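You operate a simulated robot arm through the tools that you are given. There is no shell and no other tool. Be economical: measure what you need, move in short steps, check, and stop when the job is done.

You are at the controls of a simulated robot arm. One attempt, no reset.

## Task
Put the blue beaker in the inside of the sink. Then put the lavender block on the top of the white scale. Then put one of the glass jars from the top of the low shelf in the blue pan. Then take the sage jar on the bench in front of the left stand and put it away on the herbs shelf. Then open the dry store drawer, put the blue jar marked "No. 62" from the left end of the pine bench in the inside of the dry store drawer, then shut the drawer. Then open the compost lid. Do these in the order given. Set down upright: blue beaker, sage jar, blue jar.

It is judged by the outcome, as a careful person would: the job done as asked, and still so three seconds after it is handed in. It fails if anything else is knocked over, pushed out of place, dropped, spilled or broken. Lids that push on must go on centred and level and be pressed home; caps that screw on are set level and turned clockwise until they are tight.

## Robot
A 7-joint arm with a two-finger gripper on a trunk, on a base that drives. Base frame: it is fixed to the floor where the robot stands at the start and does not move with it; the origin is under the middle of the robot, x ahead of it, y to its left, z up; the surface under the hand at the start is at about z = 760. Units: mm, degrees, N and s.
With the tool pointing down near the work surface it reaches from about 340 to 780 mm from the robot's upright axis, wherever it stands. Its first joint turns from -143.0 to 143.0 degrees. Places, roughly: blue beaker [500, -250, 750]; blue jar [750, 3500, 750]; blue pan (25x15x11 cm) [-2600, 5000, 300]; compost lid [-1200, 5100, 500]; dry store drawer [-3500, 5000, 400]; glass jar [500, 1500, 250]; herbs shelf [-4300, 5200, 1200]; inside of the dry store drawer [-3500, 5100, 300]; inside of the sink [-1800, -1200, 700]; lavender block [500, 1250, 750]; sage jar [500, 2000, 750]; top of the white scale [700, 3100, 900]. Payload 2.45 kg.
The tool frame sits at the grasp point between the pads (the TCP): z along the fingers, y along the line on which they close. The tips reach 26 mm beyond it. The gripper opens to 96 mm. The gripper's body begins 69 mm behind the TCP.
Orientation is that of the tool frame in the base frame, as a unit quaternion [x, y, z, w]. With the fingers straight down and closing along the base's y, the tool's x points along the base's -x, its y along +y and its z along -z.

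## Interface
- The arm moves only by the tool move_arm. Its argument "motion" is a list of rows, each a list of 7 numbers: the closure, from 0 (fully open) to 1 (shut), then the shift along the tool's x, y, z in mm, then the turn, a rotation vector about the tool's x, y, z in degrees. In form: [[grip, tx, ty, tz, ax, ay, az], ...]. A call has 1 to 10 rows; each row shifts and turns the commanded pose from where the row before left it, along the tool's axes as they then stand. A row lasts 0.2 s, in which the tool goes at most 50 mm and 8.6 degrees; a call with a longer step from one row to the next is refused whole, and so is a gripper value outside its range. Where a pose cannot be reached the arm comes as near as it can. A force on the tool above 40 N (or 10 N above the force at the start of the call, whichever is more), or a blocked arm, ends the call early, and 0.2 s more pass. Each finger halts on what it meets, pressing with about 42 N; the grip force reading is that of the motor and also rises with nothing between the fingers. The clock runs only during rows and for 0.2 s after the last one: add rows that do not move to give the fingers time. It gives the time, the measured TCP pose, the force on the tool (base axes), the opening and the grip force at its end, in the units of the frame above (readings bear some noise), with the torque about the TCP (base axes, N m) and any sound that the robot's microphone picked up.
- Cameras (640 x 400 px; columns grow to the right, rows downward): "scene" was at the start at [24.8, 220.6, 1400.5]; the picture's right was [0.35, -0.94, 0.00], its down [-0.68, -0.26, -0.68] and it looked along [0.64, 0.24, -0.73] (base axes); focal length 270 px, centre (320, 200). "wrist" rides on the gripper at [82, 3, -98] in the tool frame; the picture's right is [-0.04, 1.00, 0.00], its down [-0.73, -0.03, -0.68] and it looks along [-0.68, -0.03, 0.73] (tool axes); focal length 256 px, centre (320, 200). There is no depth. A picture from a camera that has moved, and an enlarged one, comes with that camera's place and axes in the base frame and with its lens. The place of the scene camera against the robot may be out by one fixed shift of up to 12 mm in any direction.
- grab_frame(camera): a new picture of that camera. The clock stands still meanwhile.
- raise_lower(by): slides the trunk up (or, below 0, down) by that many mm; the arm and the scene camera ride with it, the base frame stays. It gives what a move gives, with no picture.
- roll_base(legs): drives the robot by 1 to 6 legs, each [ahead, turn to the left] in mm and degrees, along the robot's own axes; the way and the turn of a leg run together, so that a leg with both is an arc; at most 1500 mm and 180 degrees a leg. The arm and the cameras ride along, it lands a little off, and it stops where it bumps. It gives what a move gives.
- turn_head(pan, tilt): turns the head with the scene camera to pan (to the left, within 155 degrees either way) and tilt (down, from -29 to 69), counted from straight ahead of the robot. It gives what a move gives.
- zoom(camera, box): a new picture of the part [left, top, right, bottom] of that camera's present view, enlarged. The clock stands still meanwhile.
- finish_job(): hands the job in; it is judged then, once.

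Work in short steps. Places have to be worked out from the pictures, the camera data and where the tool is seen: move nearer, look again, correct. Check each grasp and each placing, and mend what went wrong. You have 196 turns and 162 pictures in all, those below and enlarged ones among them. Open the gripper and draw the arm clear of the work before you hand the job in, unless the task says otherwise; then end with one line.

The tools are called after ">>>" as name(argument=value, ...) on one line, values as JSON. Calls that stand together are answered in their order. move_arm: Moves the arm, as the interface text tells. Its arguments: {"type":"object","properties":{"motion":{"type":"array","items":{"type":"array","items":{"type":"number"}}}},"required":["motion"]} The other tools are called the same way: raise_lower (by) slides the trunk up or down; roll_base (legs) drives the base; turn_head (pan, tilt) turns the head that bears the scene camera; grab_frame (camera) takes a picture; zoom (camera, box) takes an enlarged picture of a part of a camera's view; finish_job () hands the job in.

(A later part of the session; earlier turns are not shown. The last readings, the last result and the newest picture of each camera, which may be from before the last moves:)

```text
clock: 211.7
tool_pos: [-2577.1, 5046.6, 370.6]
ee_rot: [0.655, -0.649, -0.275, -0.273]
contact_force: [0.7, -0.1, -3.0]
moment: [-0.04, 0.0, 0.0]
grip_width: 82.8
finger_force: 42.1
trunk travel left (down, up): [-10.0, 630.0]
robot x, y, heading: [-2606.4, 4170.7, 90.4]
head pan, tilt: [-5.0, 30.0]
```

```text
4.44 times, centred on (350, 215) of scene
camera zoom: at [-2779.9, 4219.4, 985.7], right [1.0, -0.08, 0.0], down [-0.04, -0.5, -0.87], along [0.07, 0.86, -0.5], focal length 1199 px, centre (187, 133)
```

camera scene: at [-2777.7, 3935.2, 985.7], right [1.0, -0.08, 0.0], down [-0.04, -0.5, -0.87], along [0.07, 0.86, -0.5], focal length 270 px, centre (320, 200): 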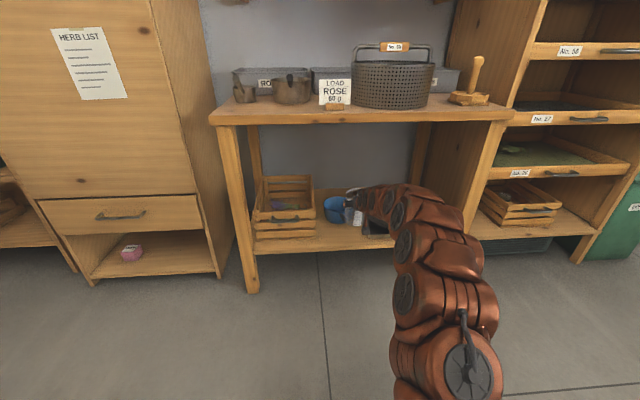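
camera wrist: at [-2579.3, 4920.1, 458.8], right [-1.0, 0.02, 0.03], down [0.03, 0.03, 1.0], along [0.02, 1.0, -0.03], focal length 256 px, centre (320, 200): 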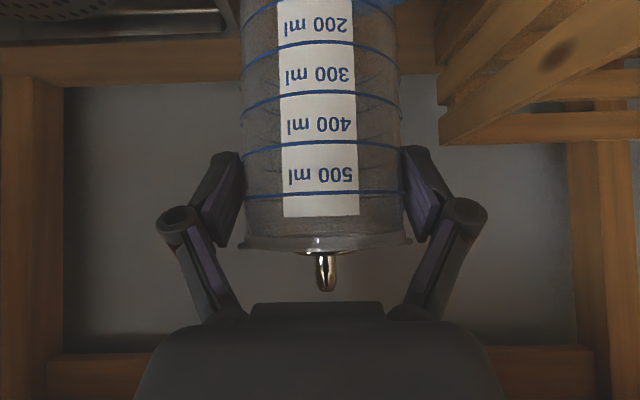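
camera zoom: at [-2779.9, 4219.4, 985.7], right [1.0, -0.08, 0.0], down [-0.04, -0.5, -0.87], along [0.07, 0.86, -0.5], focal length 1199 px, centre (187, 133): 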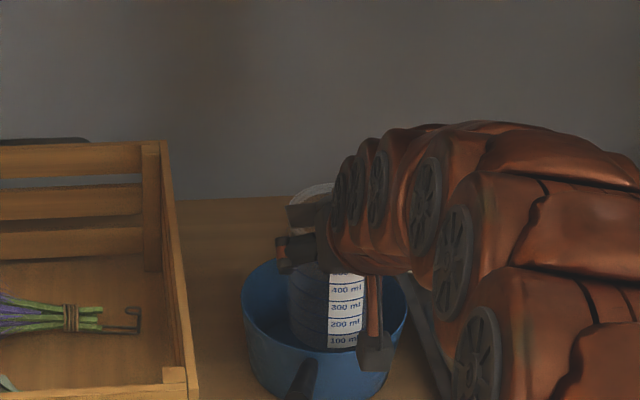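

The wrist camera sits above the pan's handle; shift the jar 13 mm right and steepen 4° for clearance, then creep down.

>>> move_arm(motion=[[1, 0, -13, 0, 0, 0, 0], [1, 0, 0, 0, 0, 4, 0], [1, 8, 0, 8, 0, 0, 0], [1, 3.5, 0, 3.5, 0, 0, 0], [1, 3, 0, 3, 0, 0, 0], [1, 3, 0, 3, 0, 0, 0], [1, 0, 0, 0, 0, 0, 0]])

>>> zoom(camera="scene", box=[300, 190, 400, 280])

```text
clock: 213.3
tool_pos: [-2564.8, 5047.5, 346.6]
ee_rot: [0.663, -0.659, -0.251, -0.251]
contact_force: [-1.5, 0.4, -2.8]
moment: [-0.03, 0.06, 0.02]
grip_width: 82.6
finger_force: 42.2
trunk travel left (down, up): [-10.0, 630.0]
robot x, y, heading: [-2608.0, 4170.4, 90.5]
head pan, tilt: [-5.0, 30.0]
```

```text
4.44 times, centred on (350, 235) of scene
camera zoom: at [-2779.9, 4219.4, 985.7], right [1.0, -0.08, 0.0], down [-0.04, -0.5, -0.87], along [0.07, 0.86, -0.5], focal length 1199 px, centre (187, 44)
```

zoom: 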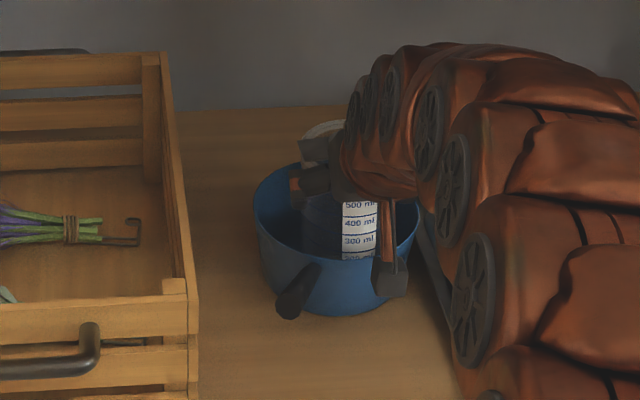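

The pan got nudged/rotated slightly by contact, but the jar is inside it. Creep down the last bit until touch.

>>> move_arm(motion=[[1, 2, 0, 2.3, 0, 0, 0], [1, 2, 0, 2.3, 0, 0, 0], [1, 2, 0, 2.3, 0, 0, 0], [1, 2, 0, 2.3, 0, 0, 0], [1, 0, 0, 0, 0, 0, 0]])

>>> zoom(camera="scene", box=[300, 190, 400, 280])

```text
clock: 214.5
tool_pos: [-2561.8, 5046.6, 337.6]
ee_rot: [0.663, -0.658, -0.253, -0.252]
contact_force: [6.7, 3.4, 20.9]
moment: [0.27, 0.17, -0.11]
grip_width: 82.8
finger_force: 42.1
trunk travel left (down, up): [-10.0, 630.0]
robot x, y, heading: [-2603.0, 4168.1, 90.2]
head pan, tilt: [-5.0, 30.0]
```

```text
4.44 times, centred on (350, 235) of scene
camera zoom: at [-2779.7, 4218.6, 986.0], right [1.0, -0.08, 0.0], down [-0.04, -0.5, -0.87], along [0.07, 0.86, -0.5], focal length 1199 px, centre (187, 44)
```

zoom: 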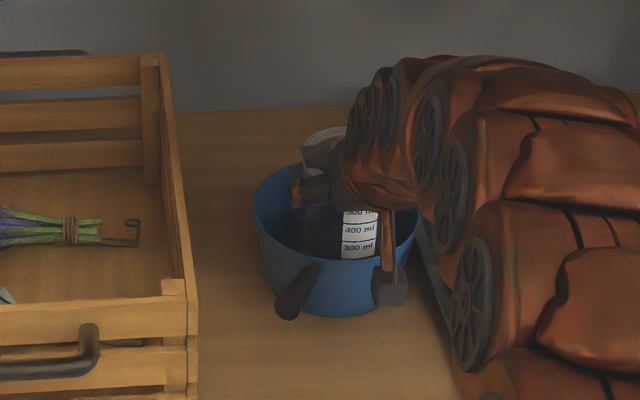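

Jar rests on the pan floor. Open and withdraw along the tool axis.

>>> move_arm(motion=[[0.7, 0, 0, 0, 0, 0, 0], [0.3, 0, 0, 0, 0, 0, 0], [0, 0, 0, 0, 0, 0, 0], [0, 0, 0, 0, 0, 0, 0], [0, 0, 0, 0, 0, 0, 0]])

>>> move_arm(motion=[[0, 0, 0, -15, 0, 0, 0], [0, 0, 0, -25, 0, 0, 0], [0, 0, 0, -25, 0, 0, 0], [0, 0, 0, -25, 0, 0, 0], [0, 0, 0, 0, 0, 0, 0]])

>>> zoom(camera="scene", box=[280, 150, 440, 280])

>>> grab_frame(camera="wrist")

```text
clock: 215.7
tool_pos: [-2566.2, 5044.9, 334.1]
ee_rot: [0.664, -0.659, -0.252, -0.25]
contact_force: [-0.6, -0.3, -0.1]
moment: [0.0, -0.01, 0.01]
grip_width: 95.9
finger_force: 0.0
trunk travel left (down, up): [-10.0, 630.0]
robot x, y, heading: [-2605.4, 4169.8, 90.2]
head pan, tilt: [-5.0, 30.0]
```

```text
clock: 216.9
tool_pos: [-2565.3, 4986.2, 402.3]
ee_rot: [0.664, -0.658, -0.252, -0.25]
contact_force: [-0.3, -1.1, -0.3]
moment: [0.01, 0.04, -0.01]
grip_width: 96.0
finger_force: 0.0
trunk travel left (down, up): [-10.0, 630.0]
robot x, y, heading: [-2604.9, 4170.3, 90.4]
head pan, tilt: [-5.0, 30.0]
```

```text
3.08 times, centred on (360, 215) of scene
camera zoom: at [-2779.8, 4219.3, 985.7], right [1.0, -0.08, 0.0], down [-0.04, -0.5, -0.87], along [0.07, 0.86, -0.5], focal length 830 px, centre (197, 154)
```

zoom: 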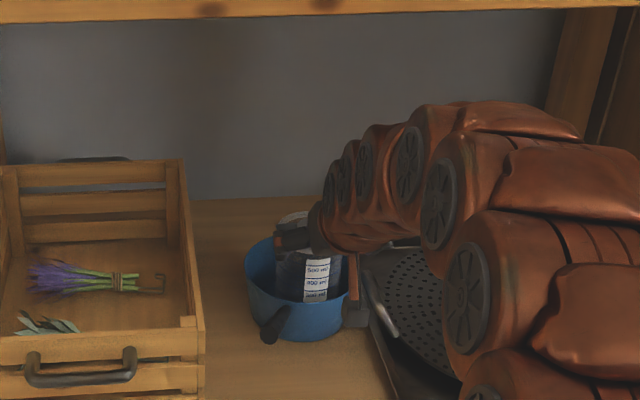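

```text
91 pictures are left
camera wrist: at [-2566.3, 4860.2, 421.1], right [-1.0, 0.02, 0.03], down [0.03, 0.1, 0.99], along [0.02, 0.99, -0.1], focal length 256 px, centre (320, 200)
```

wrist: 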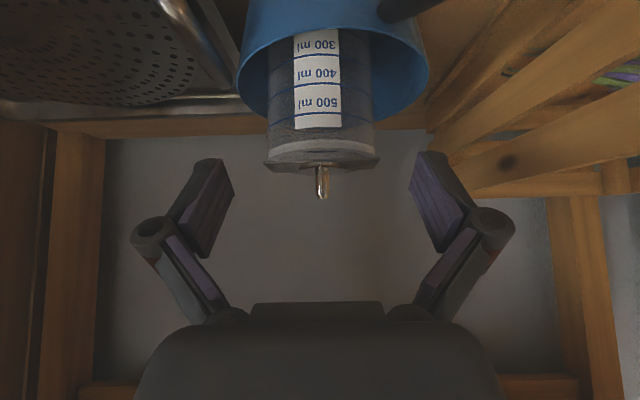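

Jar stands upright in the blue pan. Back out, and look left at the herbs shelf while here.

>>> roll_base(legs=[[-300, 0]])

>>> raise_lower(by=350)

>>> turn_head(pan=50, tilt=10)

>>> grab_frame(camera="scene")

```text
clock: 219.0
tool_pos: [-2564.4, 4688.0, 402.2]
ee_rot: [0.665, -0.656, -0.253, -0.25]
contact_force: [-0.1, -0.3, -0.6]
moment: [0.0, -0.02, 0.03]
grip_width: 96.0
finger_force: 0.1
trunk travel left (down, up): [-10.0, 630.0]
robot x, y, heading: [-2605.9, 3871.7, 90.6]
head pan, tilt: [-5.0, 30.0]
```

```text
clock: 222.4
tool_pos: [-2564.0, 4689.1, 751.2]
ee_rot: [0.665, -0.657, -0.253, -0.25]
contact_force: [-0.1, 0.2, 0.3]
moment: [-0.01, -0.02, -0.02]
grip_width: 95.9
finger_force: 0.0
trunk travel left (down, up): [-360.0, 280.0]
robot x, y, heading: [-2606.0, 3876.9, 90.5]
head pan, tilt: [-5.0, 30.0]
```

```text
clock: 223.6
tool_pos: [-2564.6, 4687.2, 752.2]
ee_rot: [0.665, -0.657, -0.253, -0.249]
contact_force: [-0.5, 1.1, 0.1]
moment: [-0.03, -0.01, 0.0]
grip_width: 96.2
finger_force: 0.1
trunk travel left (down, up): [-360.0, 280.0]
robot x, y, heading: [-2603.7, 3873.4, 90.7]
head pan, tilt: [50.0, 10.0]
```

```text
90 pictures are left
camera scene: at [-2856.3, 3889.6, 1368.0], right [0.64, 0.77, 0.0], down [0.13, -0.11, -0.98], along [-0.76, 0.63, -0.17], focal length 270 px, centre (320, 200)
```

scene: 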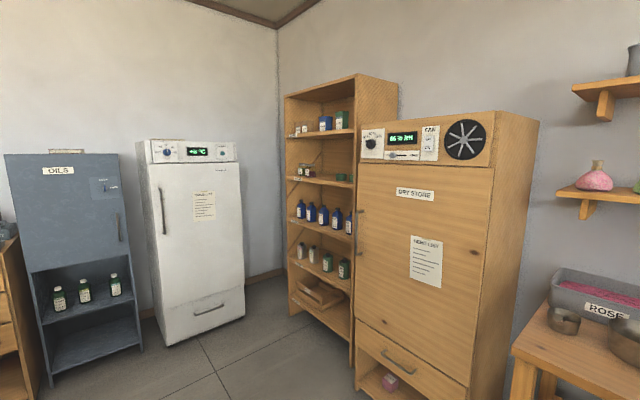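

>>> zoom(camera="scene", box=[270, 70, 410, 350])

>>> zoom(camera="scene", box=[280, 80, 380, 200])

```text
1.43 times, centred on (340, 210) of scene
camera zoom: at [-2856.3, 3889.6, 1368.0], right [0.64, 0.77, 0.0], down [0.13, -0.11, -0.98], along [-0.76, 0.63, -0.17], focal length 385 px, centre (291, 186)
```

zoom: 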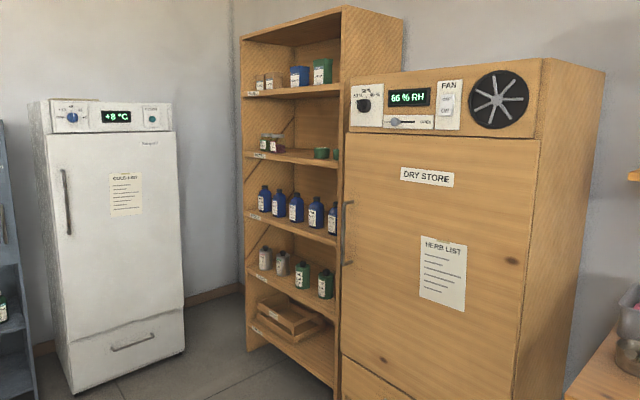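

```text
3.33 times, centred on (330, 140) of scene
camera zoom: at [-2856.3, 3889.6, 1368.0], right [0.64, 0.77, 0.0], down [0.13, -0.11, -0.98], along [-0.76, 0.63, -0.17], focal length 899 px, centre (287, 400)
```

zoom: 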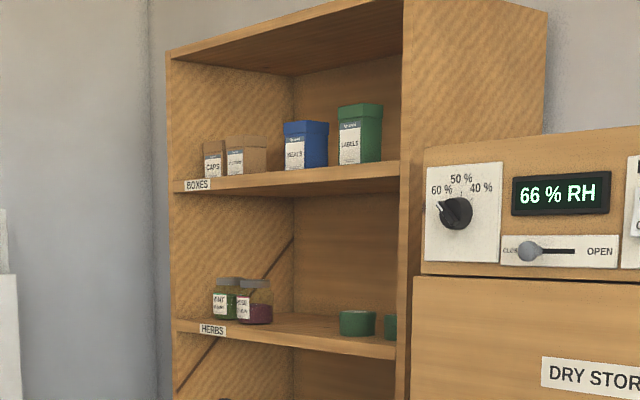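

HERBS shelf identified (second from top, labelled, open front). Now drive back to the sage jar on the bench (≈(456,2120)).

>>> roll_base(legs=[[0, -87.2], [1030, 0], [1028, 0], [0, -93.5], [940, 0], [940, 0]])

>>> roll_base(legs=[[0, 90]])

>>> turn_head(pan=0, tilt=35)

>>> grab_frame(camera="scene")

>>> grab_frame(camera="wrist")

```text
clock: 250.6
tool_pos: [-687.7, 1256.1, 751.9]
ee_rot: [0.672, 0.649, -0.256, 0.247]
contact_force: [0.0, -0.8, -0.6]
moment: [0.05, 0.01, -0.03]
grip_width: 95.9
finger_force: 0.0
trunk travel left (down, up): [-360.0, 280.0]
robot x, y, heading: [-607.2, 2068.1, -92.2]
head pan, tilt: [50.0, 10.0]
```

```text
clock: 254.8
tool_pos: [202.6, 1984.2, 752.0]
ee_rot: [0.021, 0.934, -0.008, 0.355]
contact_force: [1.1, 0.4, 0.0]
moment: [-0.01, 0.02, -0.02]
grip_width: 96.2
finger_force: 0.0
trunk travel left (down, up): [-360.0, 280.0]
robot x, y, heading: [-606.3, 2067.6, -2.9]
head pan, tilt: [50.0, 10.0]
```

```text
clock: 256.0
tool_pos: [203.9, 1983.8, 752.4]
ee_rot: [0.021, 0.935, -0.008, 0.355]
contact_force: [0.8, 0.1, 0.4]
moment: [-0.01, 0.03, -0.03]
grip_width: 96.3
finger_force: 0.0
trunk travel left (down, up): [-360.0, 280.0]
robot x, y, heading: [-611.0, 2075.0, -2.5]
head pan, tilt: [0.0, 35.0]
```

```text
87 pictures are left
camera scene: at [-561.8, 2259.9, 1328.0], right [-0.05, -1.0, 0.0], down [-0.57, 0.03, -0.82], along [0.82, -0.04, -0.57], focal length 270 px, centre (320, 200)
```

scene: 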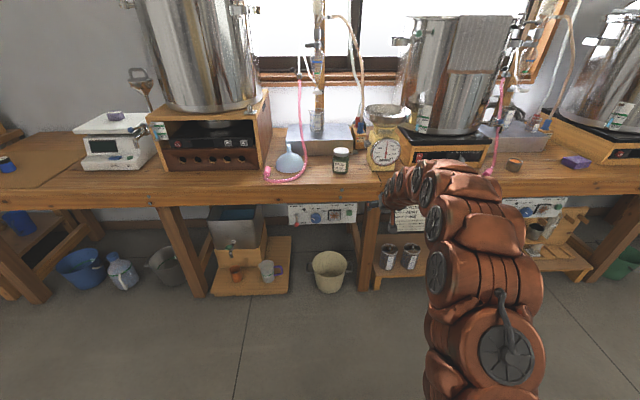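

```text
86 pictures are left
camera wrist: at [77.9, 1993.4, 771.1], right [0.08, 1.0, 0.03], down [0.1, -0.03, 0.99], along [0.99, -0.07, -0.1], focal length 256 px, centre (320, 200)
```

wrist: 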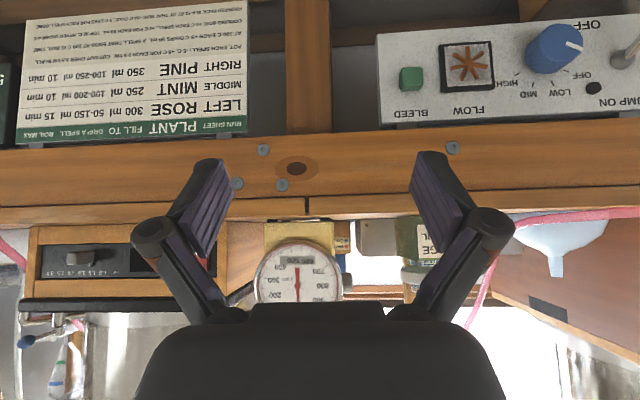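

Sage jar at (341,160). Zoom on it.

>>> zoom(camera="scene", box=[260, 110, 420, 210])

```text
4.00 times, centred on (340, 160) of scene
camera zoom: at [-561.8, 2259.9, 1328.0], right [-0.05, -1.0, 0.0], down [-0.57, 0.03, -0.82], along [0.82, -0.04, -0.57], focal length 1079 px, centre (240, 360)
```

zoom: 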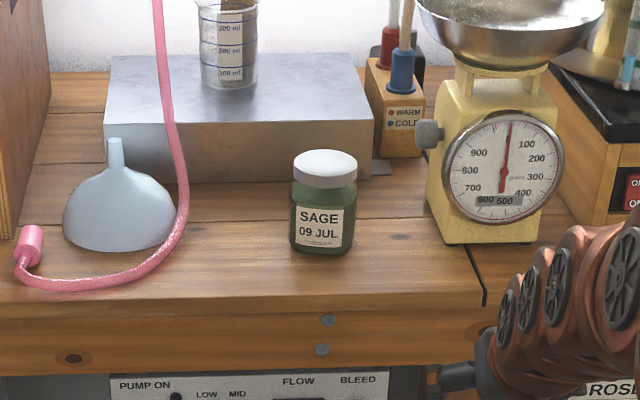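

Jar base ≈(475,2119), 68 mm wide, 95 tall. Raise trunk 150, straighten heading, approach and shift left.

>>> raise_lower(by=150)

>>> roll_base(legs=[[0, 2.6], [175, 0]])

```text
clock: 257.7
tool_pos: [202.9, 1983.8, 902.1]
ee_rot: [0.021, 0.935, -0.009, 0.355]
contact_force: [0.2, 0.0, -0.8]
moment: [0.01, 0.01, -0.03]
grip_width: 96.2
finger_force: 0.1
trunk travel left (down, up): [-510.0, 130.0]
robot x, y, heading: [-605.2, 2071.2, -2.5]
head pan, tilt: [0.0, 35.0]
```

```text
clock: 259.6
tool_pos: [382.5, 2019.1, 901.5]
ee_rot: [0.001, 0.935, 0.0, 0.354]
contact_force: [1.0, 0.2, 0.5]
moment: [0.0, -0.04, -0.02]
grip_width: 96.0
finger_force: 0.1
trunk travel left (down, up): [-510.0, 130.0]
robot x, y, heading: [-433.2, 2067.8, -0.3]
head pan, tilt: [0.0, 35.0]
```

Shift the tool 100 mm left and look.

>>> move_arm(motion=[[0, 0, 50, 0, 0, 0, 0], [0, 0, 50, 0, 0, 0, 0], [0, 0, 0, 0, 0, 0, 0]])

>>> grab_frame(camera="wrist")

```text
clock: 260.4
tool_pos: [382.3, 2119.5, 901.8]
ee_rot: [0.0, 0.935, 0.0, 0.355]
contact_force: [-0.1, 0.2, 0.2]
moment: [0.02, 0.05, -0.02]
grip_width: 96.1
finger_force: 0.2
trunk travel left (down, up): [-510.0, 130.0]
robot x, y, heading: [-433.3, 2068.8, -0.0]
head pan, tilt: [0.0, 35.0]
```

```text
84 pictures are left
camera wrist: at [257.0, 2123.5, 920.9], right [0.03, 1.0, 0.03], down [0.1, -0.03, 0.99], along [0.99, -0.03, -0.1], focal length 256 px, centre (320, 200)
```

wrist: 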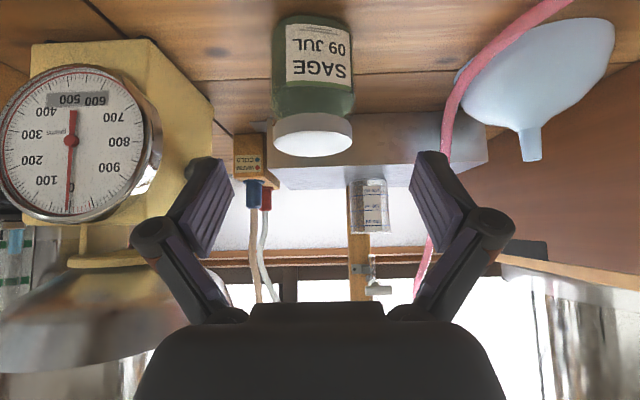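

Jar centre (472,2114). Advance to grasp and close.

>>> move_arm(motion=[[0, -2, -5.5, 35, 0, 0, 0], [0, -2, 0, 40, 0, 0, 0], [0, -2, 0, 30, 0, 0, 0], [0, 0, 0, 20, 0, 0, 0], [0, 0, 0, 0, 0, 0, 0]])

>>> grab_frame(camera="wrist")

```text
clock: 261.6
tool_pos: [470.1, 2113.6, 812.2]
ee_rot: [0.001, 0.935, 0.0, 0.356]
contact_force: [-0.4, 0.8, -0.6]
moment: [0.01, -0.01, 0.03]
grip_width: 96.0
finger_force: 0.2
trunk travel left (down, up): [-510.0, 130.0]
robot x, y, heading: [-433.6, 2071.0, -0.0]
head pan, tilt: [0.0, 35.0]
```

```text
83 pictures are left
camera wrist: at [344.4, 2117.8, 832.1], right [0.03, 1.0, 0.03], down [0.1, -0.03, 0.99], along [0.99, -0.03, -0.1], focal length 256 px, centre (320, 200)
```

wrist: 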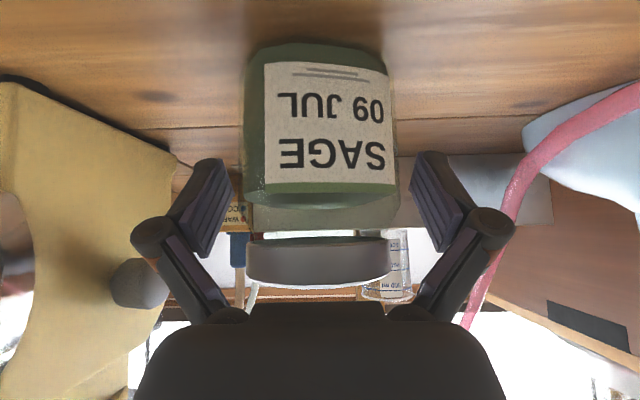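

Jar between the pads. Close and lift with the trunk.

>>> move_arm(motion=[[0.5, 0, 0, 0, 0, 0, 0], [1, 0, 0, 0, 0, 0, 0], [1, 0, 0, 0, 0, 0, 0], [1, 0, 0, 0, 0, 0, 0], [1, 0, 0, 0, 0, 0, 0]])

>>> raise_lower(by=60)

>>> grab_frame(camera="wrist")

```text
clock: 262.8
tool_pos: [469.1, 2113.8, 813.2]
ee_rot: [0.002, 0.935, -0.001, 0.356]
contact_force: [-1.2, 0.1, 1.4]
moment: [-0.14, 0.01, -0.04]
grip_width: 71.2
finger_force: 42.2
trunk travel left (down, up): [-510.0, 130.0]
robot x, y, heading: [-434.9, 2070.5, -0.3]
head pan, tilt: [0.0, 35.0]
```

```text
clock: 263.8
tool_pos: [469.7, 2114.0, 873.2]
ee_rot: [0.001, 0.935, -0.001, 0.355]
contact_force: [0.5, 0.6, -2.2]
moment: [0.03, 0.0, 0.0]
grip_width: 71.3
finger_force: 42.3
trunk travel left (down, up): [-570.0, 70.0]
robot x, y, heading: [-432.5, 2070.0, -0.3]
head pan, tilt: [0.0, 35.0]
```

```text
82 pictures are left
camera wrist: at [344.3, 2118.0, 892.0], right [0.03, 1.0, 0.03], down [0.1, -0.03, 0.99], along [0.99, -0.03, -0.1], focal length 256 px, centre (320, 200)
```

wrist: 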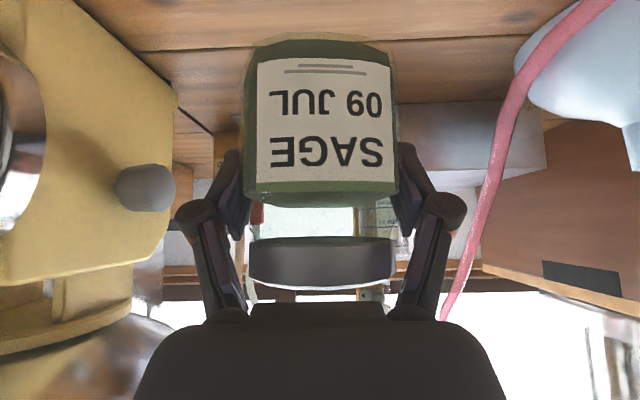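

Sage jar held. Back out and drive to (-633,3920), facing +x (so I can then reverse along the aisle with the arm trailing).

>>> roll_base(legs=[[-200, 0], [0, 90], [950, 0], [900, 0], [0, -90]])

```text
clock: 282.0
tool_pos: [250.5, 3991.8, 873.1]
ee_rot: [-0.012, 0.935, 0.004, 0.355]
contact_force: [0.5, -0.5, -1.8]
moment: [0.01, 0.01, -0.02]
grip_width: 70.8
finger_force: 42.6
trunk travel left (down, up): [-570.0, 70.0]
robot x, y, heading: [-645.8, 3922.5, 1.3]
head pan, tilt: [0.0, 35.0]
```

Reverse to x≈-4300.

>>> roll_base(legs=[[0, -1], [-1300, 0], [-1300, 0]])

>>> turn_head(pan=140, tilt=25)

>>> grab_frame(camera="scene")

```text
clock: 295.1
tool_pos: [-2365.1, 3963.5, 873.1]
ee_rot: [-0.005, 0.935, 0.002, 0.356]
contact_force: [0.1, -0.4, -1.3]
moment: [-0.01, -0.01, 0.04]
grip_width: 71.1
finger_force: 42.6
trunk travel left (down, up): [-570.0, 70.0]
robot x, y, heading: [-3269.8, 3904.1, 0.4]
head pan, tilt: [0.0, 35.0]
```

```text
clock: 297.3
tool_pos: [-2365.3, 3963.6, 873.2]
ee_rot: [-0.006, 0.935, 0.002, 0.355]
contact_force: [-0.5, -0.4, -1.9]
moment: [0.0, 0.03, 0.0]
grip_width: 70.6
finger_force: 42.6
trunk travel left (down, up): [-570.0, 70.0]
robot x, y, heading: [-3268.0, 3907.4, 0.7]
head pan, tilt: [140.0, 25.0]
```

```text
81 pictures are left
camera scene: at [-3390.3, 4156.6, 1553.7], right [0.64, 0.77, 0.0], down [0.33, -0.27, -0.91], along [-0.7, 0.58, -0.42], focal length 270 px, centre (320, 200)
```

scene: 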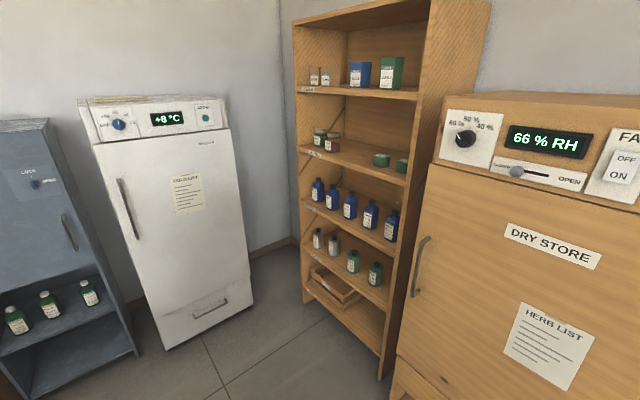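

Herb cabinet spans x −4690…−3890, front y≈5060, herbs shelf z≈1165; free spot near x≈-4350. Reverse another 1030 and turn to face it.

>>> roll_base(legs=[[-1030, 0], [0, 89.5]])

>>> raise_lower(by=70)

>>> turn_head(pan=0, tilt=15)

>>> grab_frame(camera="scene")

```text
clock: 306.4
tool_pos: [-4356.8, 4799.5, 873.9]
ee_rot: [0.667, -0.655, -0.253, -0.248]
contact_force: [0.5, 0.8, -1.7]
moment: [-0.01, 0.0, 0.0]
grip_width: 70.8
finger_force: 42.3
trunk travel left (down, up): [-570.0, 70.0]
robot x, y, heading: [-4293.7, 3897.8, 90.6]
head pan, tilt: [140.0, 25.0]
```

```text
clock: 307.5
tool_pos: [-4356.1, 4799.5, 942.2]
ee_rot: [0.667, -0.656, -0.253, -0.249]
contact_force: [-0.1, -0.1, -1.8]
moment: [0.0, -0.03, 0.02]
grip_width: 70.8
finger_force: 41.9
trunk travel left (down, up): [-640.0, 0.0]
robot x, y, heading: [-4296.7, 3896.0, 90.8]
head pan, tilt: [140.0, 25.0]
```

```text
clock: 309.8
tool_pos: [-4355.9, 4800.4, 942.6]
ee_rot: [0.667, -0.656, -0.252, -0.249]
contact_force: [0.0, 0.4, -2.6]
moment: [0.0, -0.02, 0.0]
grip_width: 71.0
finger_force: 42.2
trunk travel left (down, up): [-640.0, 0.0]
robot x, y, heading: [-4297.0, 3899.1, 91.0]
head pan, tilt: [0.0, 15.0]
```

```text
80 pictures are left
camera scene: at [-4477.6, 3949.3, 1639.9], right [1.0, 0.02, 0.0], down [0.0, -0.26, -0.97], along [-0.02, 0.97, -0.26], focal length 270 px, centre (320, 200)
```

scene: 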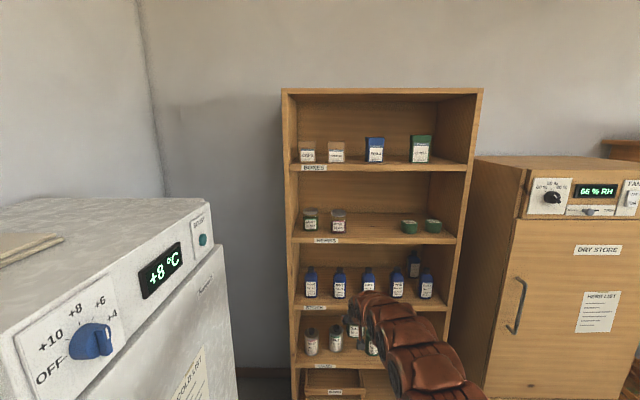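

Shelf top ≈1160, free spot x≈-4270 between jars and tape rolls. Raise the arm to TCP z≈1270 and shift right.

>>> move_arm(motion=[[1, -29.8, -12, -33.7, 0, 0, 0], [1, -29.8, -12, -33.7, 0, 0, 0], [1, -29.8, -12, -33.7, 0, 0, 0], [1, -29.8, -12, -33.7, 0, 0, 0], [1, -29.8, -12, -33.7, 0, 0, 0], [1, -29.8, -12, -33.7, 0, 0, 0], [1, -29.8, -14, -33.7, 0, 0, 0], [1, -10, 0, -11, 0, 0, 0], [1, 0, 0, 0, 0, 0, 0]])

>>> grab_frame(camera="scene")

>>> grab_frame(camera="wrist")

```text
clock: 311.8
tool_pos: [-4285.4, 4783.3, 1261.2]
ee_rot: [0.668, -0.655, -0.252, -0.247]
contact_force: [-1.0, 0.7, -2.4]
moment: [-0.01, 0.0, -0.03]
grip_width: 70.9
finger_force: 42.0
out of reach, approached as far as the arm can: row 7
trunk travel left (down, up): [-640.0, 0.0]
robot x, y, heading: [-4292.2, 3897.5, 90.9]
head pan, tilt: [0.0, 15.0]
```

```text
79 pictures are left
camera scene: at [-4477.6, 3950.2, 1639.8], right [1.0, 0.02, 0.0], down [0.0, -0.26, -0.97], along [-0.01, 0.97, -0.26], focal length 270 px, centre (320, 200)
```

scene: 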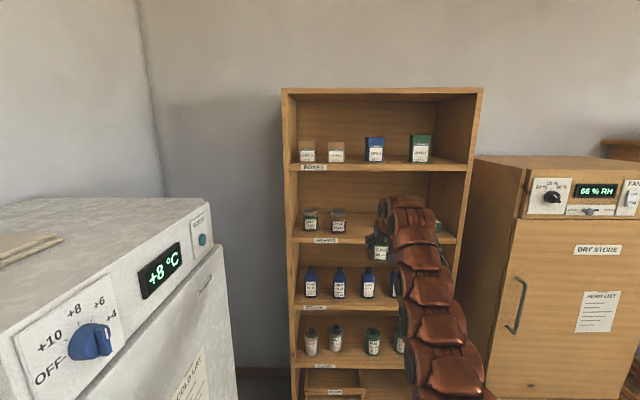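

```text
78 pictures are left
camera wrist: at [-4286.6, 4657.0, 1281.2], right [-1.0, 0.01, 0.03], down [0.03, 0.1, 0.99], along [0.01, 0.99, -0.1], focal length 256 px, centre (320, 200)
```

wrist: 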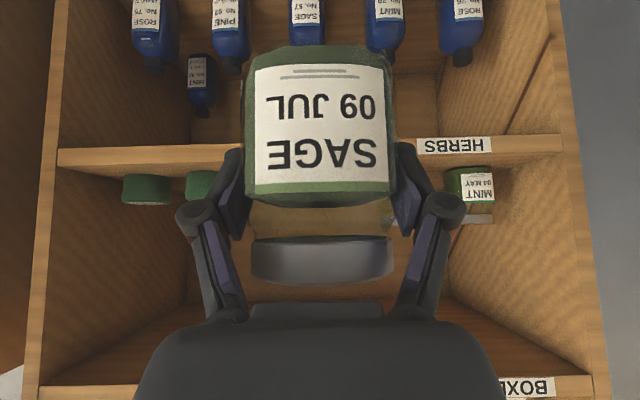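

Jar base is at ≈1209, shelf ≈1165–1180. Drive ahead 250 then check.

>>> roll_base(legs=[[250, -0.8]])

>>> grab_frame(camera="wrist")

>>> zoom(camera="scene", box=[260, 140, 520, 320])

```text
clock: 313.6
tool_pos: [-4274.0, 5033.2, 1262.8]
ee_rot: [0.661, -0.661, -0.251, -0.251]
contact_force: [-0.2, 1.2, -2.2]
moment: [0.01, 0.02, 0.0]
grip_width: 70.9
finger_force: 42.0
trunk travel left (down, up): [-640.0, 0.0]
robot x, y, heading: [-4296.2, 4151.1, 89.8]
head pan, tilt: [0.0, 15.0]
```

```text
77 pictures are left
camera wrist: at [-4276.9, 4906.7, 1282.2], right [-1.0, 0.03, 0.03], down [0.03, 0.1, 0.99], along [0.03, 0.99, -0.1], focal length 256 px, centre (320, 200)
```

wrist: 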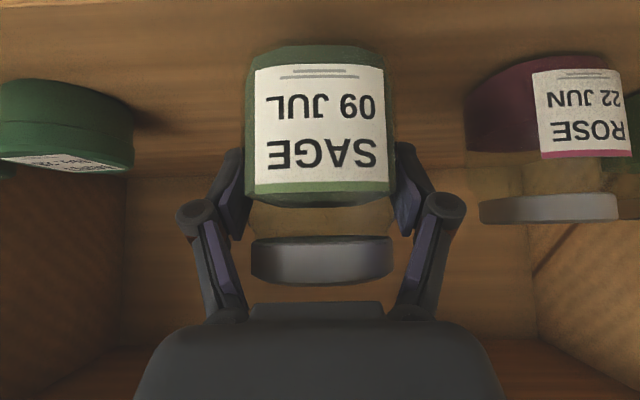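

```text
2.22 times, centred on (390, 230) of scene
camera zoom: at [-4478.8, 4202.6, 1639.9], right [1.0, 0.0, 0.0], down [0.0, -0.26, -0.97], along [0.0, 0.97, -0.26], focal length 600 px, centre (164, 133)
```

zoom: 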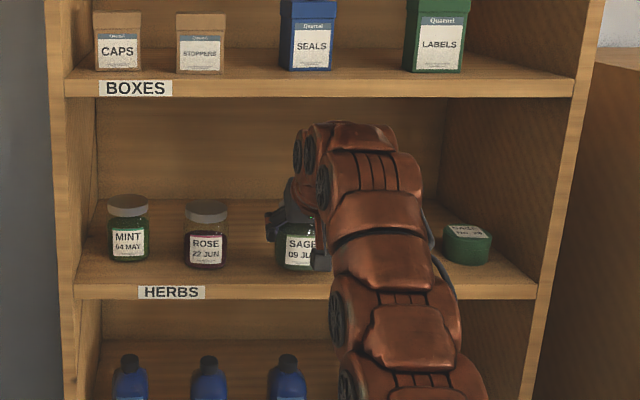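

Shelf front edge ≈5030. Drive 72 mm more so the jar lines up with its neighbours.

>>> roll_base(legs=[[72, 0]])

>>> move_arm(motion=[[1, 10, 0, 11.2, 0, 0, 0], [1, 3.3, 0, 3.7, 0, 0, 0], [1, 3.3, 0, 3.7, 0, 0, 0], [1, 2.6, 0, 3, 0, 0, 0], [1, 2.6, 0, 3, 0, 0, 0], [1, 0, 0, 0, 0, 0, 0]])

>>> grab_frame(camera="wrist")

```text
clock: 314.6
tool_pos: [-4273.8, 5103.9, 1264.0]
ee_rot: [0.662, -0.659, -0.252, -0.25]
contact_force: [0.3, -0.3, -1.4]
moment: [-0.01, 0.02, -0.01]
grip_width: 71.1
finger_force: 41.8
trunk travel left (down, up): [-640.0, 0.0]
robot x, y, heading: [-4298.1, 4224.4, 89.9]
head pan, tilt: [0.0, 15.0]
```

```text
clock: 316.0
tool_pos: [-4273.0, 5103.1, 1233.1]
ee_rot: [0.661, -0.661, -0.252, -0.252]
contact_force: [3.0, 3.1, 22.8]
moment: [0.24, 0.03, -0.16]
grip_width: 71.1
finger_force: 42.3
trunk travel left (down, up): [-640.0, 0.0]
robot x, y, heading: [-4294.2, 4222.1, 89.9]
head pan, tilt: [0.0, 15.0]
```

```text
75 pictures are left
camera wrist: at [-4276.2, 4977.3, 1250.8], right [-1.0, 0.03, 0.03], down [0.03, 0.09, 1.0], along [0.03, 1.0, -0.1], focal length 256 px, centre (320, 200)
```

wrist: 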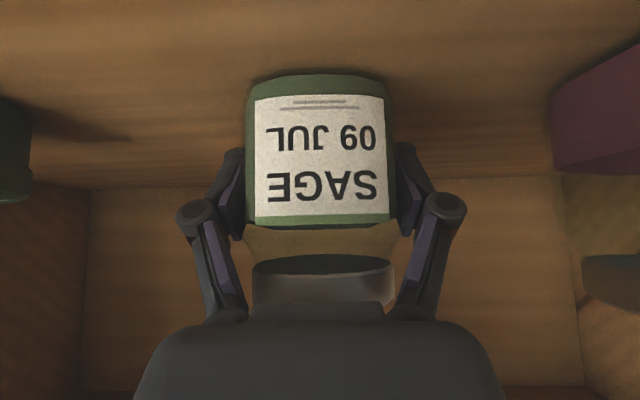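

On the shelf. Release and withdraw along tool axis.

>>> move_arm(motion=[[0.8, -1, 0, -1, 0, 0, 0], [0.3, 0, 0, 0, 0, 0, 0], [0, 0, 0, 0, 0, 0, 0], [0, 0, 0, 0, 0, 0, 0], [0, 0, 0, 0, 0, 0, 0]])

>>> roll_base(legs=[[-200, 0]])

>>> grab_frame(camera="wrist")

```text
clock: 317.2
tool_pos: [-4273.1, 5104.5, 1231.1]
ee_rot: [0.662, -0.661, -0.25, -0.25]
contact_force: [0.5, -0.7, -0.3]
moment: [-0.01, 0.0, 0.0]
grip_width: 96.1
finger_force: 0.1
trunk travel left (down, up): [-640.0, 0.0]
robot x, y, heading: [-4299.2, 4220.2, 90.0]
head pan, tilt: [0.0, 15.0]
```

```text
clock: 318.8
tool_pos: [-4273.5, 4904.7, 1231.4]
ee_rot: [0.661, -0.661, -0.251, -0.251]
contact_force: [0.2, 0.4, -0.6]
moment: [0.0, -0.01, -0.04]
grip_width: 96.1
finger_force: 0.0
trunk travel left (down, up): [-640.0, 0.0]
robot x, y, heading: [-4298.5, 4017.8, 89.9]
head pan, tilt: [0.0, 15.0]
```

```text
74 pictures are left
camera wrist: at [-4277.2, 4778.2, 1250.6], right [-1.0, 0.03, 0.03], down [0.03, 0.1, 0.99], along [0.02, 0.99, -0.1], focal length 256 px, centre (320, 200)
```

wrist: 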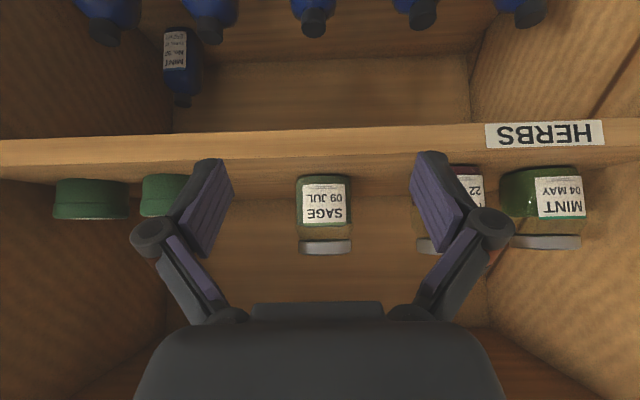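

Sage jar is upright on the HERBS shelf. Now go in front of the dry store drawer (x≈-3500).

>>> roll_base(legs=[[-120, 0], [0, -90], [790, 0], [0, 90]])

>>> raise_lower(by=-350)

>>> turn_head(pan=0, tilt=40)

>>> grab_frame(camera="scene")

```text
clock: 331.5
tool_pos: [-3463.9, 4781.1, 1230.7]
ee_rot: [-0.655, 0.667, 0.249, 0.253]
contact_force: [0.0, -0.4, 0.0]
moment: [0.02, 0.02, 0.03]
grip_width: 96.0
finger_force: 0.0
trunk travel left (down, up): [-640.0, 0.0]
robot x, y, heading: [-3504.4, 3899.9, 89.2]
head pan, tilt: [0.0, 15.0]
```

```text
clock: 334.9
tool_pos: [-3465.0, 4781.0, 881.2]
ee_rot: [-0.654, 0.667, 0.249, 0.254]
contact_force: [-0.2, 1.1, -0.1]
moment: [0.04, -0.01, -0.02]
grip_width: 95.9
finger_force: 0.1
trunk travel left (down, up): [-290.0, 350.0]
robot x, y, heading: [-3507.9, 3899.4, 89.1]
head pan, tilt: [0.0, 15.0]
```

```text
clock: 335.8
tool_pos: [-3463.6, 4780.7, 881.3]
ee_rot: [-0.655, 0.667, 0.249, 0.253]
contact_force: [0.0, -0.4, -0.2]
moment: [-0.01, 0.03, 0.02]
grip_width: 96.0
finger_force: 0.1
trunk travel left (down, up): [-290.0, 350.0]
robot x, y, heading: [-3504.2, 3898.1, 88.9]
head pan, tilt: [0.0, 40.0]
```

```text
73 pictures are left
camera scene: at [-3686.5, 3946.8, 1250.4], right [1.0, -0.02, 0.0], down [-0.01, -0.64, -0.77], along [0.02, 0.77, -0.64], focal length 270 px, centre (320, 200)
```

scene: 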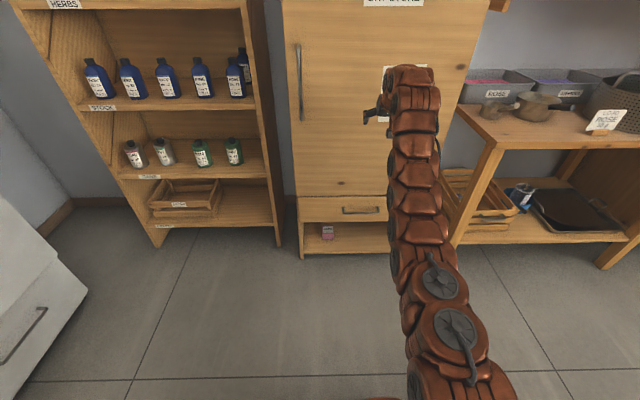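

Drawer handle appears near (-3430,4930,z≈360), a horizontal bar. I'll bring the tool horizontal with fingers closing vertically: pitch up 48°, then roll 90°.

>>> move_arm(motion=[[0, 0, 0, 0, 0, -8, 0], [0, 0, 0, 0, 0, -8, 0], [0, 0, 0, 0, 0, -8, 0], [0, 0, 0, 0, 0, -8, 0], [0, 0, 0, 0, 0, -8, 0], [0, 0, 0, 0, 0, -8, 0], [0, 0, 0, 0, 0, 0, 0]])

>>> move_arm(motion=[[0, 0, 0, 0, 0, 0, 8.5], [0, 0, 0, 0, 0, 0, 8.5], [0, 0, 0, 0, 0, 0, 8.5], [0, 0, 0, 0, 0, 0, 8.5], [0, 0, 0, 0, 0, 0, 8.5], [0, 0, 0, 0, 0, 0, 8.5], [0, 0, 0, 0, 0, 0, 8.5], [0, 0, 0, 0, 0, 0, 8.5], [0, 0, 0, 0, 0, 0, 8.5], [0, 0, 0, 0, 0, 0, 8.5]])

>>> move_arm(motion=[[0, 0, 0, 0, 0, 0, 5], [0, 0, 0, 0, 0, 0, 0]])

>>> grab_frame(camera="wrist")

```text
clock: 337.4
tool_pos: [-3461.8, 4790.8, 981.3]
ee_rot: [-0.497, 0.507, 0.493, 0.503]
contact_force: [-0.5, 0.1, 0.7]
moment: [0.04, -0.02, -0.01]
grip_width: 95.9
finger_force: 0.1
out of reach, approached as far as the arm can: row 4, 5, 6
trunk travel left (down, up): [-290.0, 350.0]
robot x, y, heading: [-3506.1, 3899.2, 88.8]
head pan, tilt: [0.0, 40.0]
```

```text
clock: 339.6
tool_pos: [-3463.2, 4791.0, 981.5]
ee_rot: [-0.023, 0.71, 0.703, 0.038]
contact_force: [0.8, -0.4, 0.3]
moment: [0.01, -0.03, -0.03]
grip_width: 96.0
finger_force: 0.1
trunk travel left (down, up): [-290.0, 350.0]
robot x, y, heading: [-3505.1, 3897.0, 88.6]
head pan, tilt: [0.0, 40.0]
```

```text
clock: 340.2
tool_pos: [-3463.1, 4790.0, 979.7]
ee_rot: [0.007, 0.709, 0.705, 0.006]
contact_force: [0.7, -0.5, 0.5]
moment: [0.02, 0.02, 0.0]
grip_width: 96.0
finger_force: 0.1
trunk travel left (down, up): [-290.0, 350.0]
robot x, y, heading: [-3507.6, 3895.9, 88.7]
head pan, tilt: [0.0, 40.0]
```

```text
72 pictures are left
camera wrist: at [-3546.5, 4694.7, 984.9], right [0.04, 0.01, 1.0], down [0.72, -0.69, -0.03], along [0.69, 0.72, -0.03], focal length 256 px, centre (320, 200)
```

wrist: 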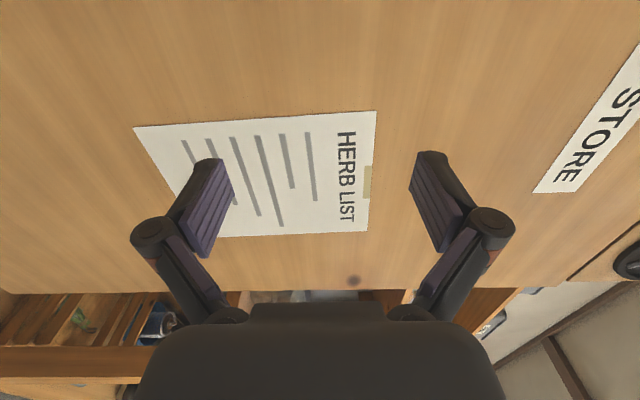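

Tool is horizontal. Lower trunk, then arm down toward handle height, and look.

>>> raise_lower(by=-285)

>>> move_arm(motion=[[0, 0, -45, 0, 0, 0, 0], [0, 0, -45, 0, 0, 0, 0], [0, 0, -45, 0, 0, 0, 0], [0, 0, -45, 0, 0, 0, 0], [0, 0, -45, 0, 0, 0, 0], [0, 0, -45, 0, 0, 0, 0], [0, 0, -30, 0, 0, 0, 0], [0, 0, 0, 0, 0, 0, 0]])

>>> grab_frame(camera="wrist")

>>> grab_frame(camera="scene")

```text
clock: 343.1
tool_pos: [-3463.5, 4790.6, 696.3]
ee_rot: [0.006, 0.71, 0.704, 0.007]
contact_force: [-0.2, 0.0, 0.3]
moment: [-0.01, 0.03, 0.0]
grip_width: 96.1
finger_force: 0.1
trunk travel left (down, up): [-5.0, 635.0]
robot x, y, heading: [-3501.7, 3895.2, 88.8]
head pan, tilt: [0.0, 40.0]
```

```text
clock: 344.9
tool_pos: [-3462.2, 4790.6, 695.7]
ee_rot: [0.007, 0.71, 0.704, 0.007]
contact_force: [0.1, -0.1, 1.0]
moment: [0.03, 0.0, -0.01]
grip_width: 96.0
finger_force: 0.1
out of reach, approached as far as the arm can: row 1, 2, 3, 4, 5, 6, 7
trunk travel left (down, up): [-5.0, 635.0]
robot x, y, heading: [-3505.1, 3900.4, 88.7]
head pan, tilt: [0.0, 40.0]
```

```text
71 pictures are left
camera wrist: at [-3546.5, 4694.7, 699.8], right [0.04, 0.01, 1.0], down [0.72, -0.69, -0.02], along [0.69, 0.72, -0.03], focal length 256 px, centre (320, 200)
```

wrist: 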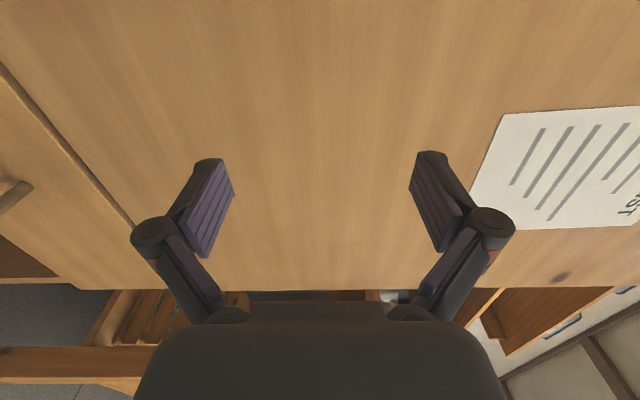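

```text
70 pictures are left
camera scene: at [-3686.5, 3946.7, 965.4], right [1.0, -0.02, 0.0], down [-0.01, -0.64, -0.77], along [0.02, 0.77, -0.64], focal length 270 px, centre (320, 200)
```

scene: 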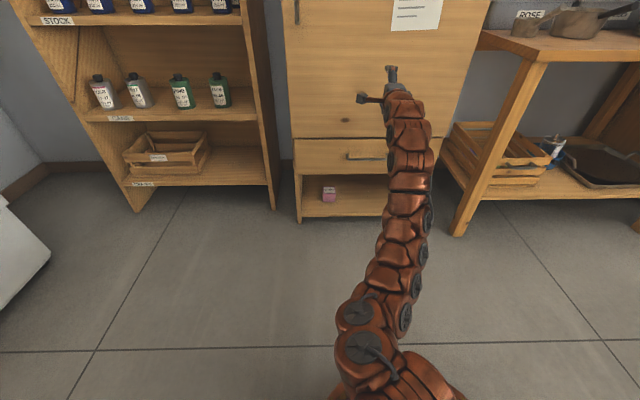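

A level tool isn't reachable that low; but ~38° nose-down with this roll works, and lets the upper finger hook behind the bar. Pitch down 38° and lower to z≈520 to view the handle.

>>> move_arm(motion=[[0, 0, 0, 0, 7.6, 0, 0], [0, 0, 0, 0, 7.6, 0, 0], [0, 0, 0, 0, 7.6, 0, 0], [0, 0, 0, 0, 7.6, 0, 0], [0, 0, 0, 0, 7.6, 0, 0], [0, 0, -35, 27, 0, 0, 0], [0, 0, -35, 27, 0, 0, 0], [0, 0, -35, 27, 0, 0, 0], [0, 0, -30, 24, 0, 0, 0], [0, 0, 0, 0, 0, 0, 0]])

>>> grab_frame(camera="wrist")

>>> grab_frame(camera="scene")

```text
clock: 347.1
tool_pos: [-3463.3, 4791.7, 532.6]
ee_rot: [0.009, 0.9, 0.435, 0.004]
contact_force: [0.1, 0.2, -0.3]
moment: [0.03, 0.02, 0.0]
grip_width: 96.0
finger_force: 0.1
out of reach, approached as far as the arm can: row 5
trunk travel left (down, up): [-5.0, 635.0]
robot x, y, heading: [-3508.3, 3897.2, 88.8]
head pan, tilt: [0.0, 40.0]
```

```text
69 pictures are left
camera wrist: at [-3546.0, 4719.0, 596.2], right [0.05, 0.62, 0.78], down [0.72, -0.56, 0.4], along [0.69, 0.55, -0.48], focal length 256 px, centre (320, 200)
```

wrist: 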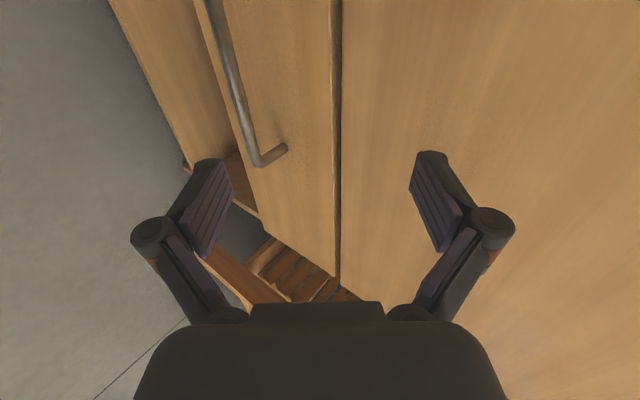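

```text
68 pictures are left
camera scene: at [-3686.5, 3946.7, 965.4], right [1.0, -0.02, 0.0], down [-0.01, -0.64, -0.77], along [0.02, 0.77, -0.64], focal length 270 px, centre (320, 200)
```

scene: 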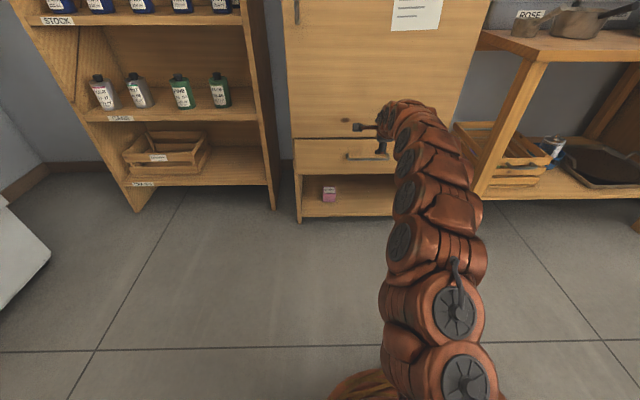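

Triangulated: cabinet front y≈4872, handle bar at y≈4836, z≈420, spanning x≥-3528…-3407. Set a 34 mm opening, shift to x=-3495 and line up 60 mm back from the bar.

>>> move_arm(motion=[[0.645, 15, -20, 10, 0, 0, 0], [0.645, 17, -20, 10, 0, 0, 0], [0.645, 0, -20, 11, 0, 0, 0], [0.645, 0, 0, 0, 0, 0, 0], [0.645, 0, 0, 0, 0, 0, 0]])

>>> grab_frame(camera="wrist")

>>> zoom(camera="scene", box=[280, 80, 480, 220])

```text
clock: 348.3
tool_pos: [-3494.6, 4778.8, 466.3]
ee_rot: [0.008, 0.9, 0.435, 0.004]
contact_force: [-0.5, -1.0, -0.5]
moment: [0.0, 0.01, -0.03]
grip_width: 34.1
finger_force: 0.0
trunk travel left (down, up): [-5.0, 635.0]
robot x, y, heading: [-3507.8, 3901.4, 88.9]
head pan, tilt: [0.0, 40.0]
```

```text
67 pictures are left
camera wrist: at [-3578.2, 4706.7, 528.8], right [0.05, 0.62, 0.78], down [0.72, -0.56, 0.4], along [0.69, 0.55, -0.48], focal length 256 px, centre (320, 200)
```

wrist: 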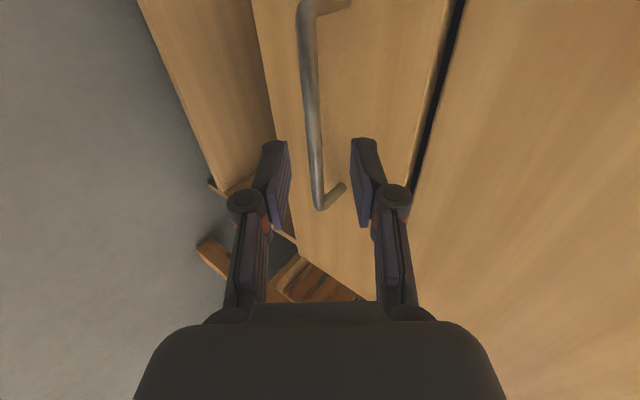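

```text
2.86 times, centred on (380, 150) of scene
camera zoom: at [-3686.5, 3946.7, 965.4], right [1.0, -0.02, 0.0], down [-0.01, -0.64, -0.77], along [0.02, 0.77, -0.64], focal length 771 px, centre (149, 343)
```

zoom: 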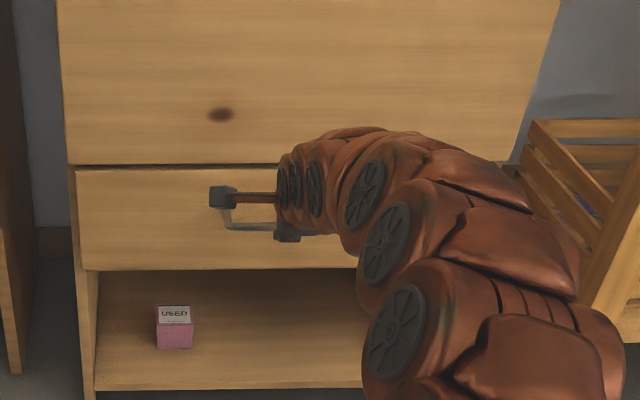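

Bar centre confirmed at (y 4835, z 417), spanning x -3558…-3407. Advance 61 mm along the tool so the bar lies between the tips.

>>> move_arm(motion=[[0.645, 0, -3.6, 25, 0, 0, 0], [0.645, 0, 0, 20, 0, 0, 0], [0.645, 0, 0, 16, 0, 0, 0], [0.645, 0, 0, 0, 0, 0, 0]])

>>> grab_frame(camera="wrist")

```text
clock: 349.3
tool_pos: [-3494.3, 4824.8, 425.7]
ee_rot: [0.009, 0.901, 0.435, 0.005]
contact_force: [-0.1, 0.1, 0.5]
moment: [-0.02, -0.02, 0.0]
grip_width: 34.2
finger_force: 0.1
trunk travel left (down, up): [-5.0, 635.0]
robot x, y, heading: [-3504.0, 3896.7, 88.9]
head pan, tilt: [0.0, 40.0]
```

```text
65 pictures are left
camera wrist: at [-3577.5, 4751.7, 488.8], right [0.05, 0.62, 0.78], down [0.72, -0.56, 0.4], along [0.69, 0.55, -0.48], focal length 256 px, centre (320, 200)
```

wrist: 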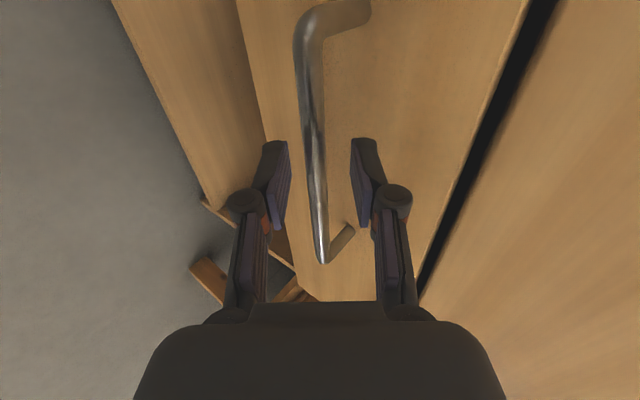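

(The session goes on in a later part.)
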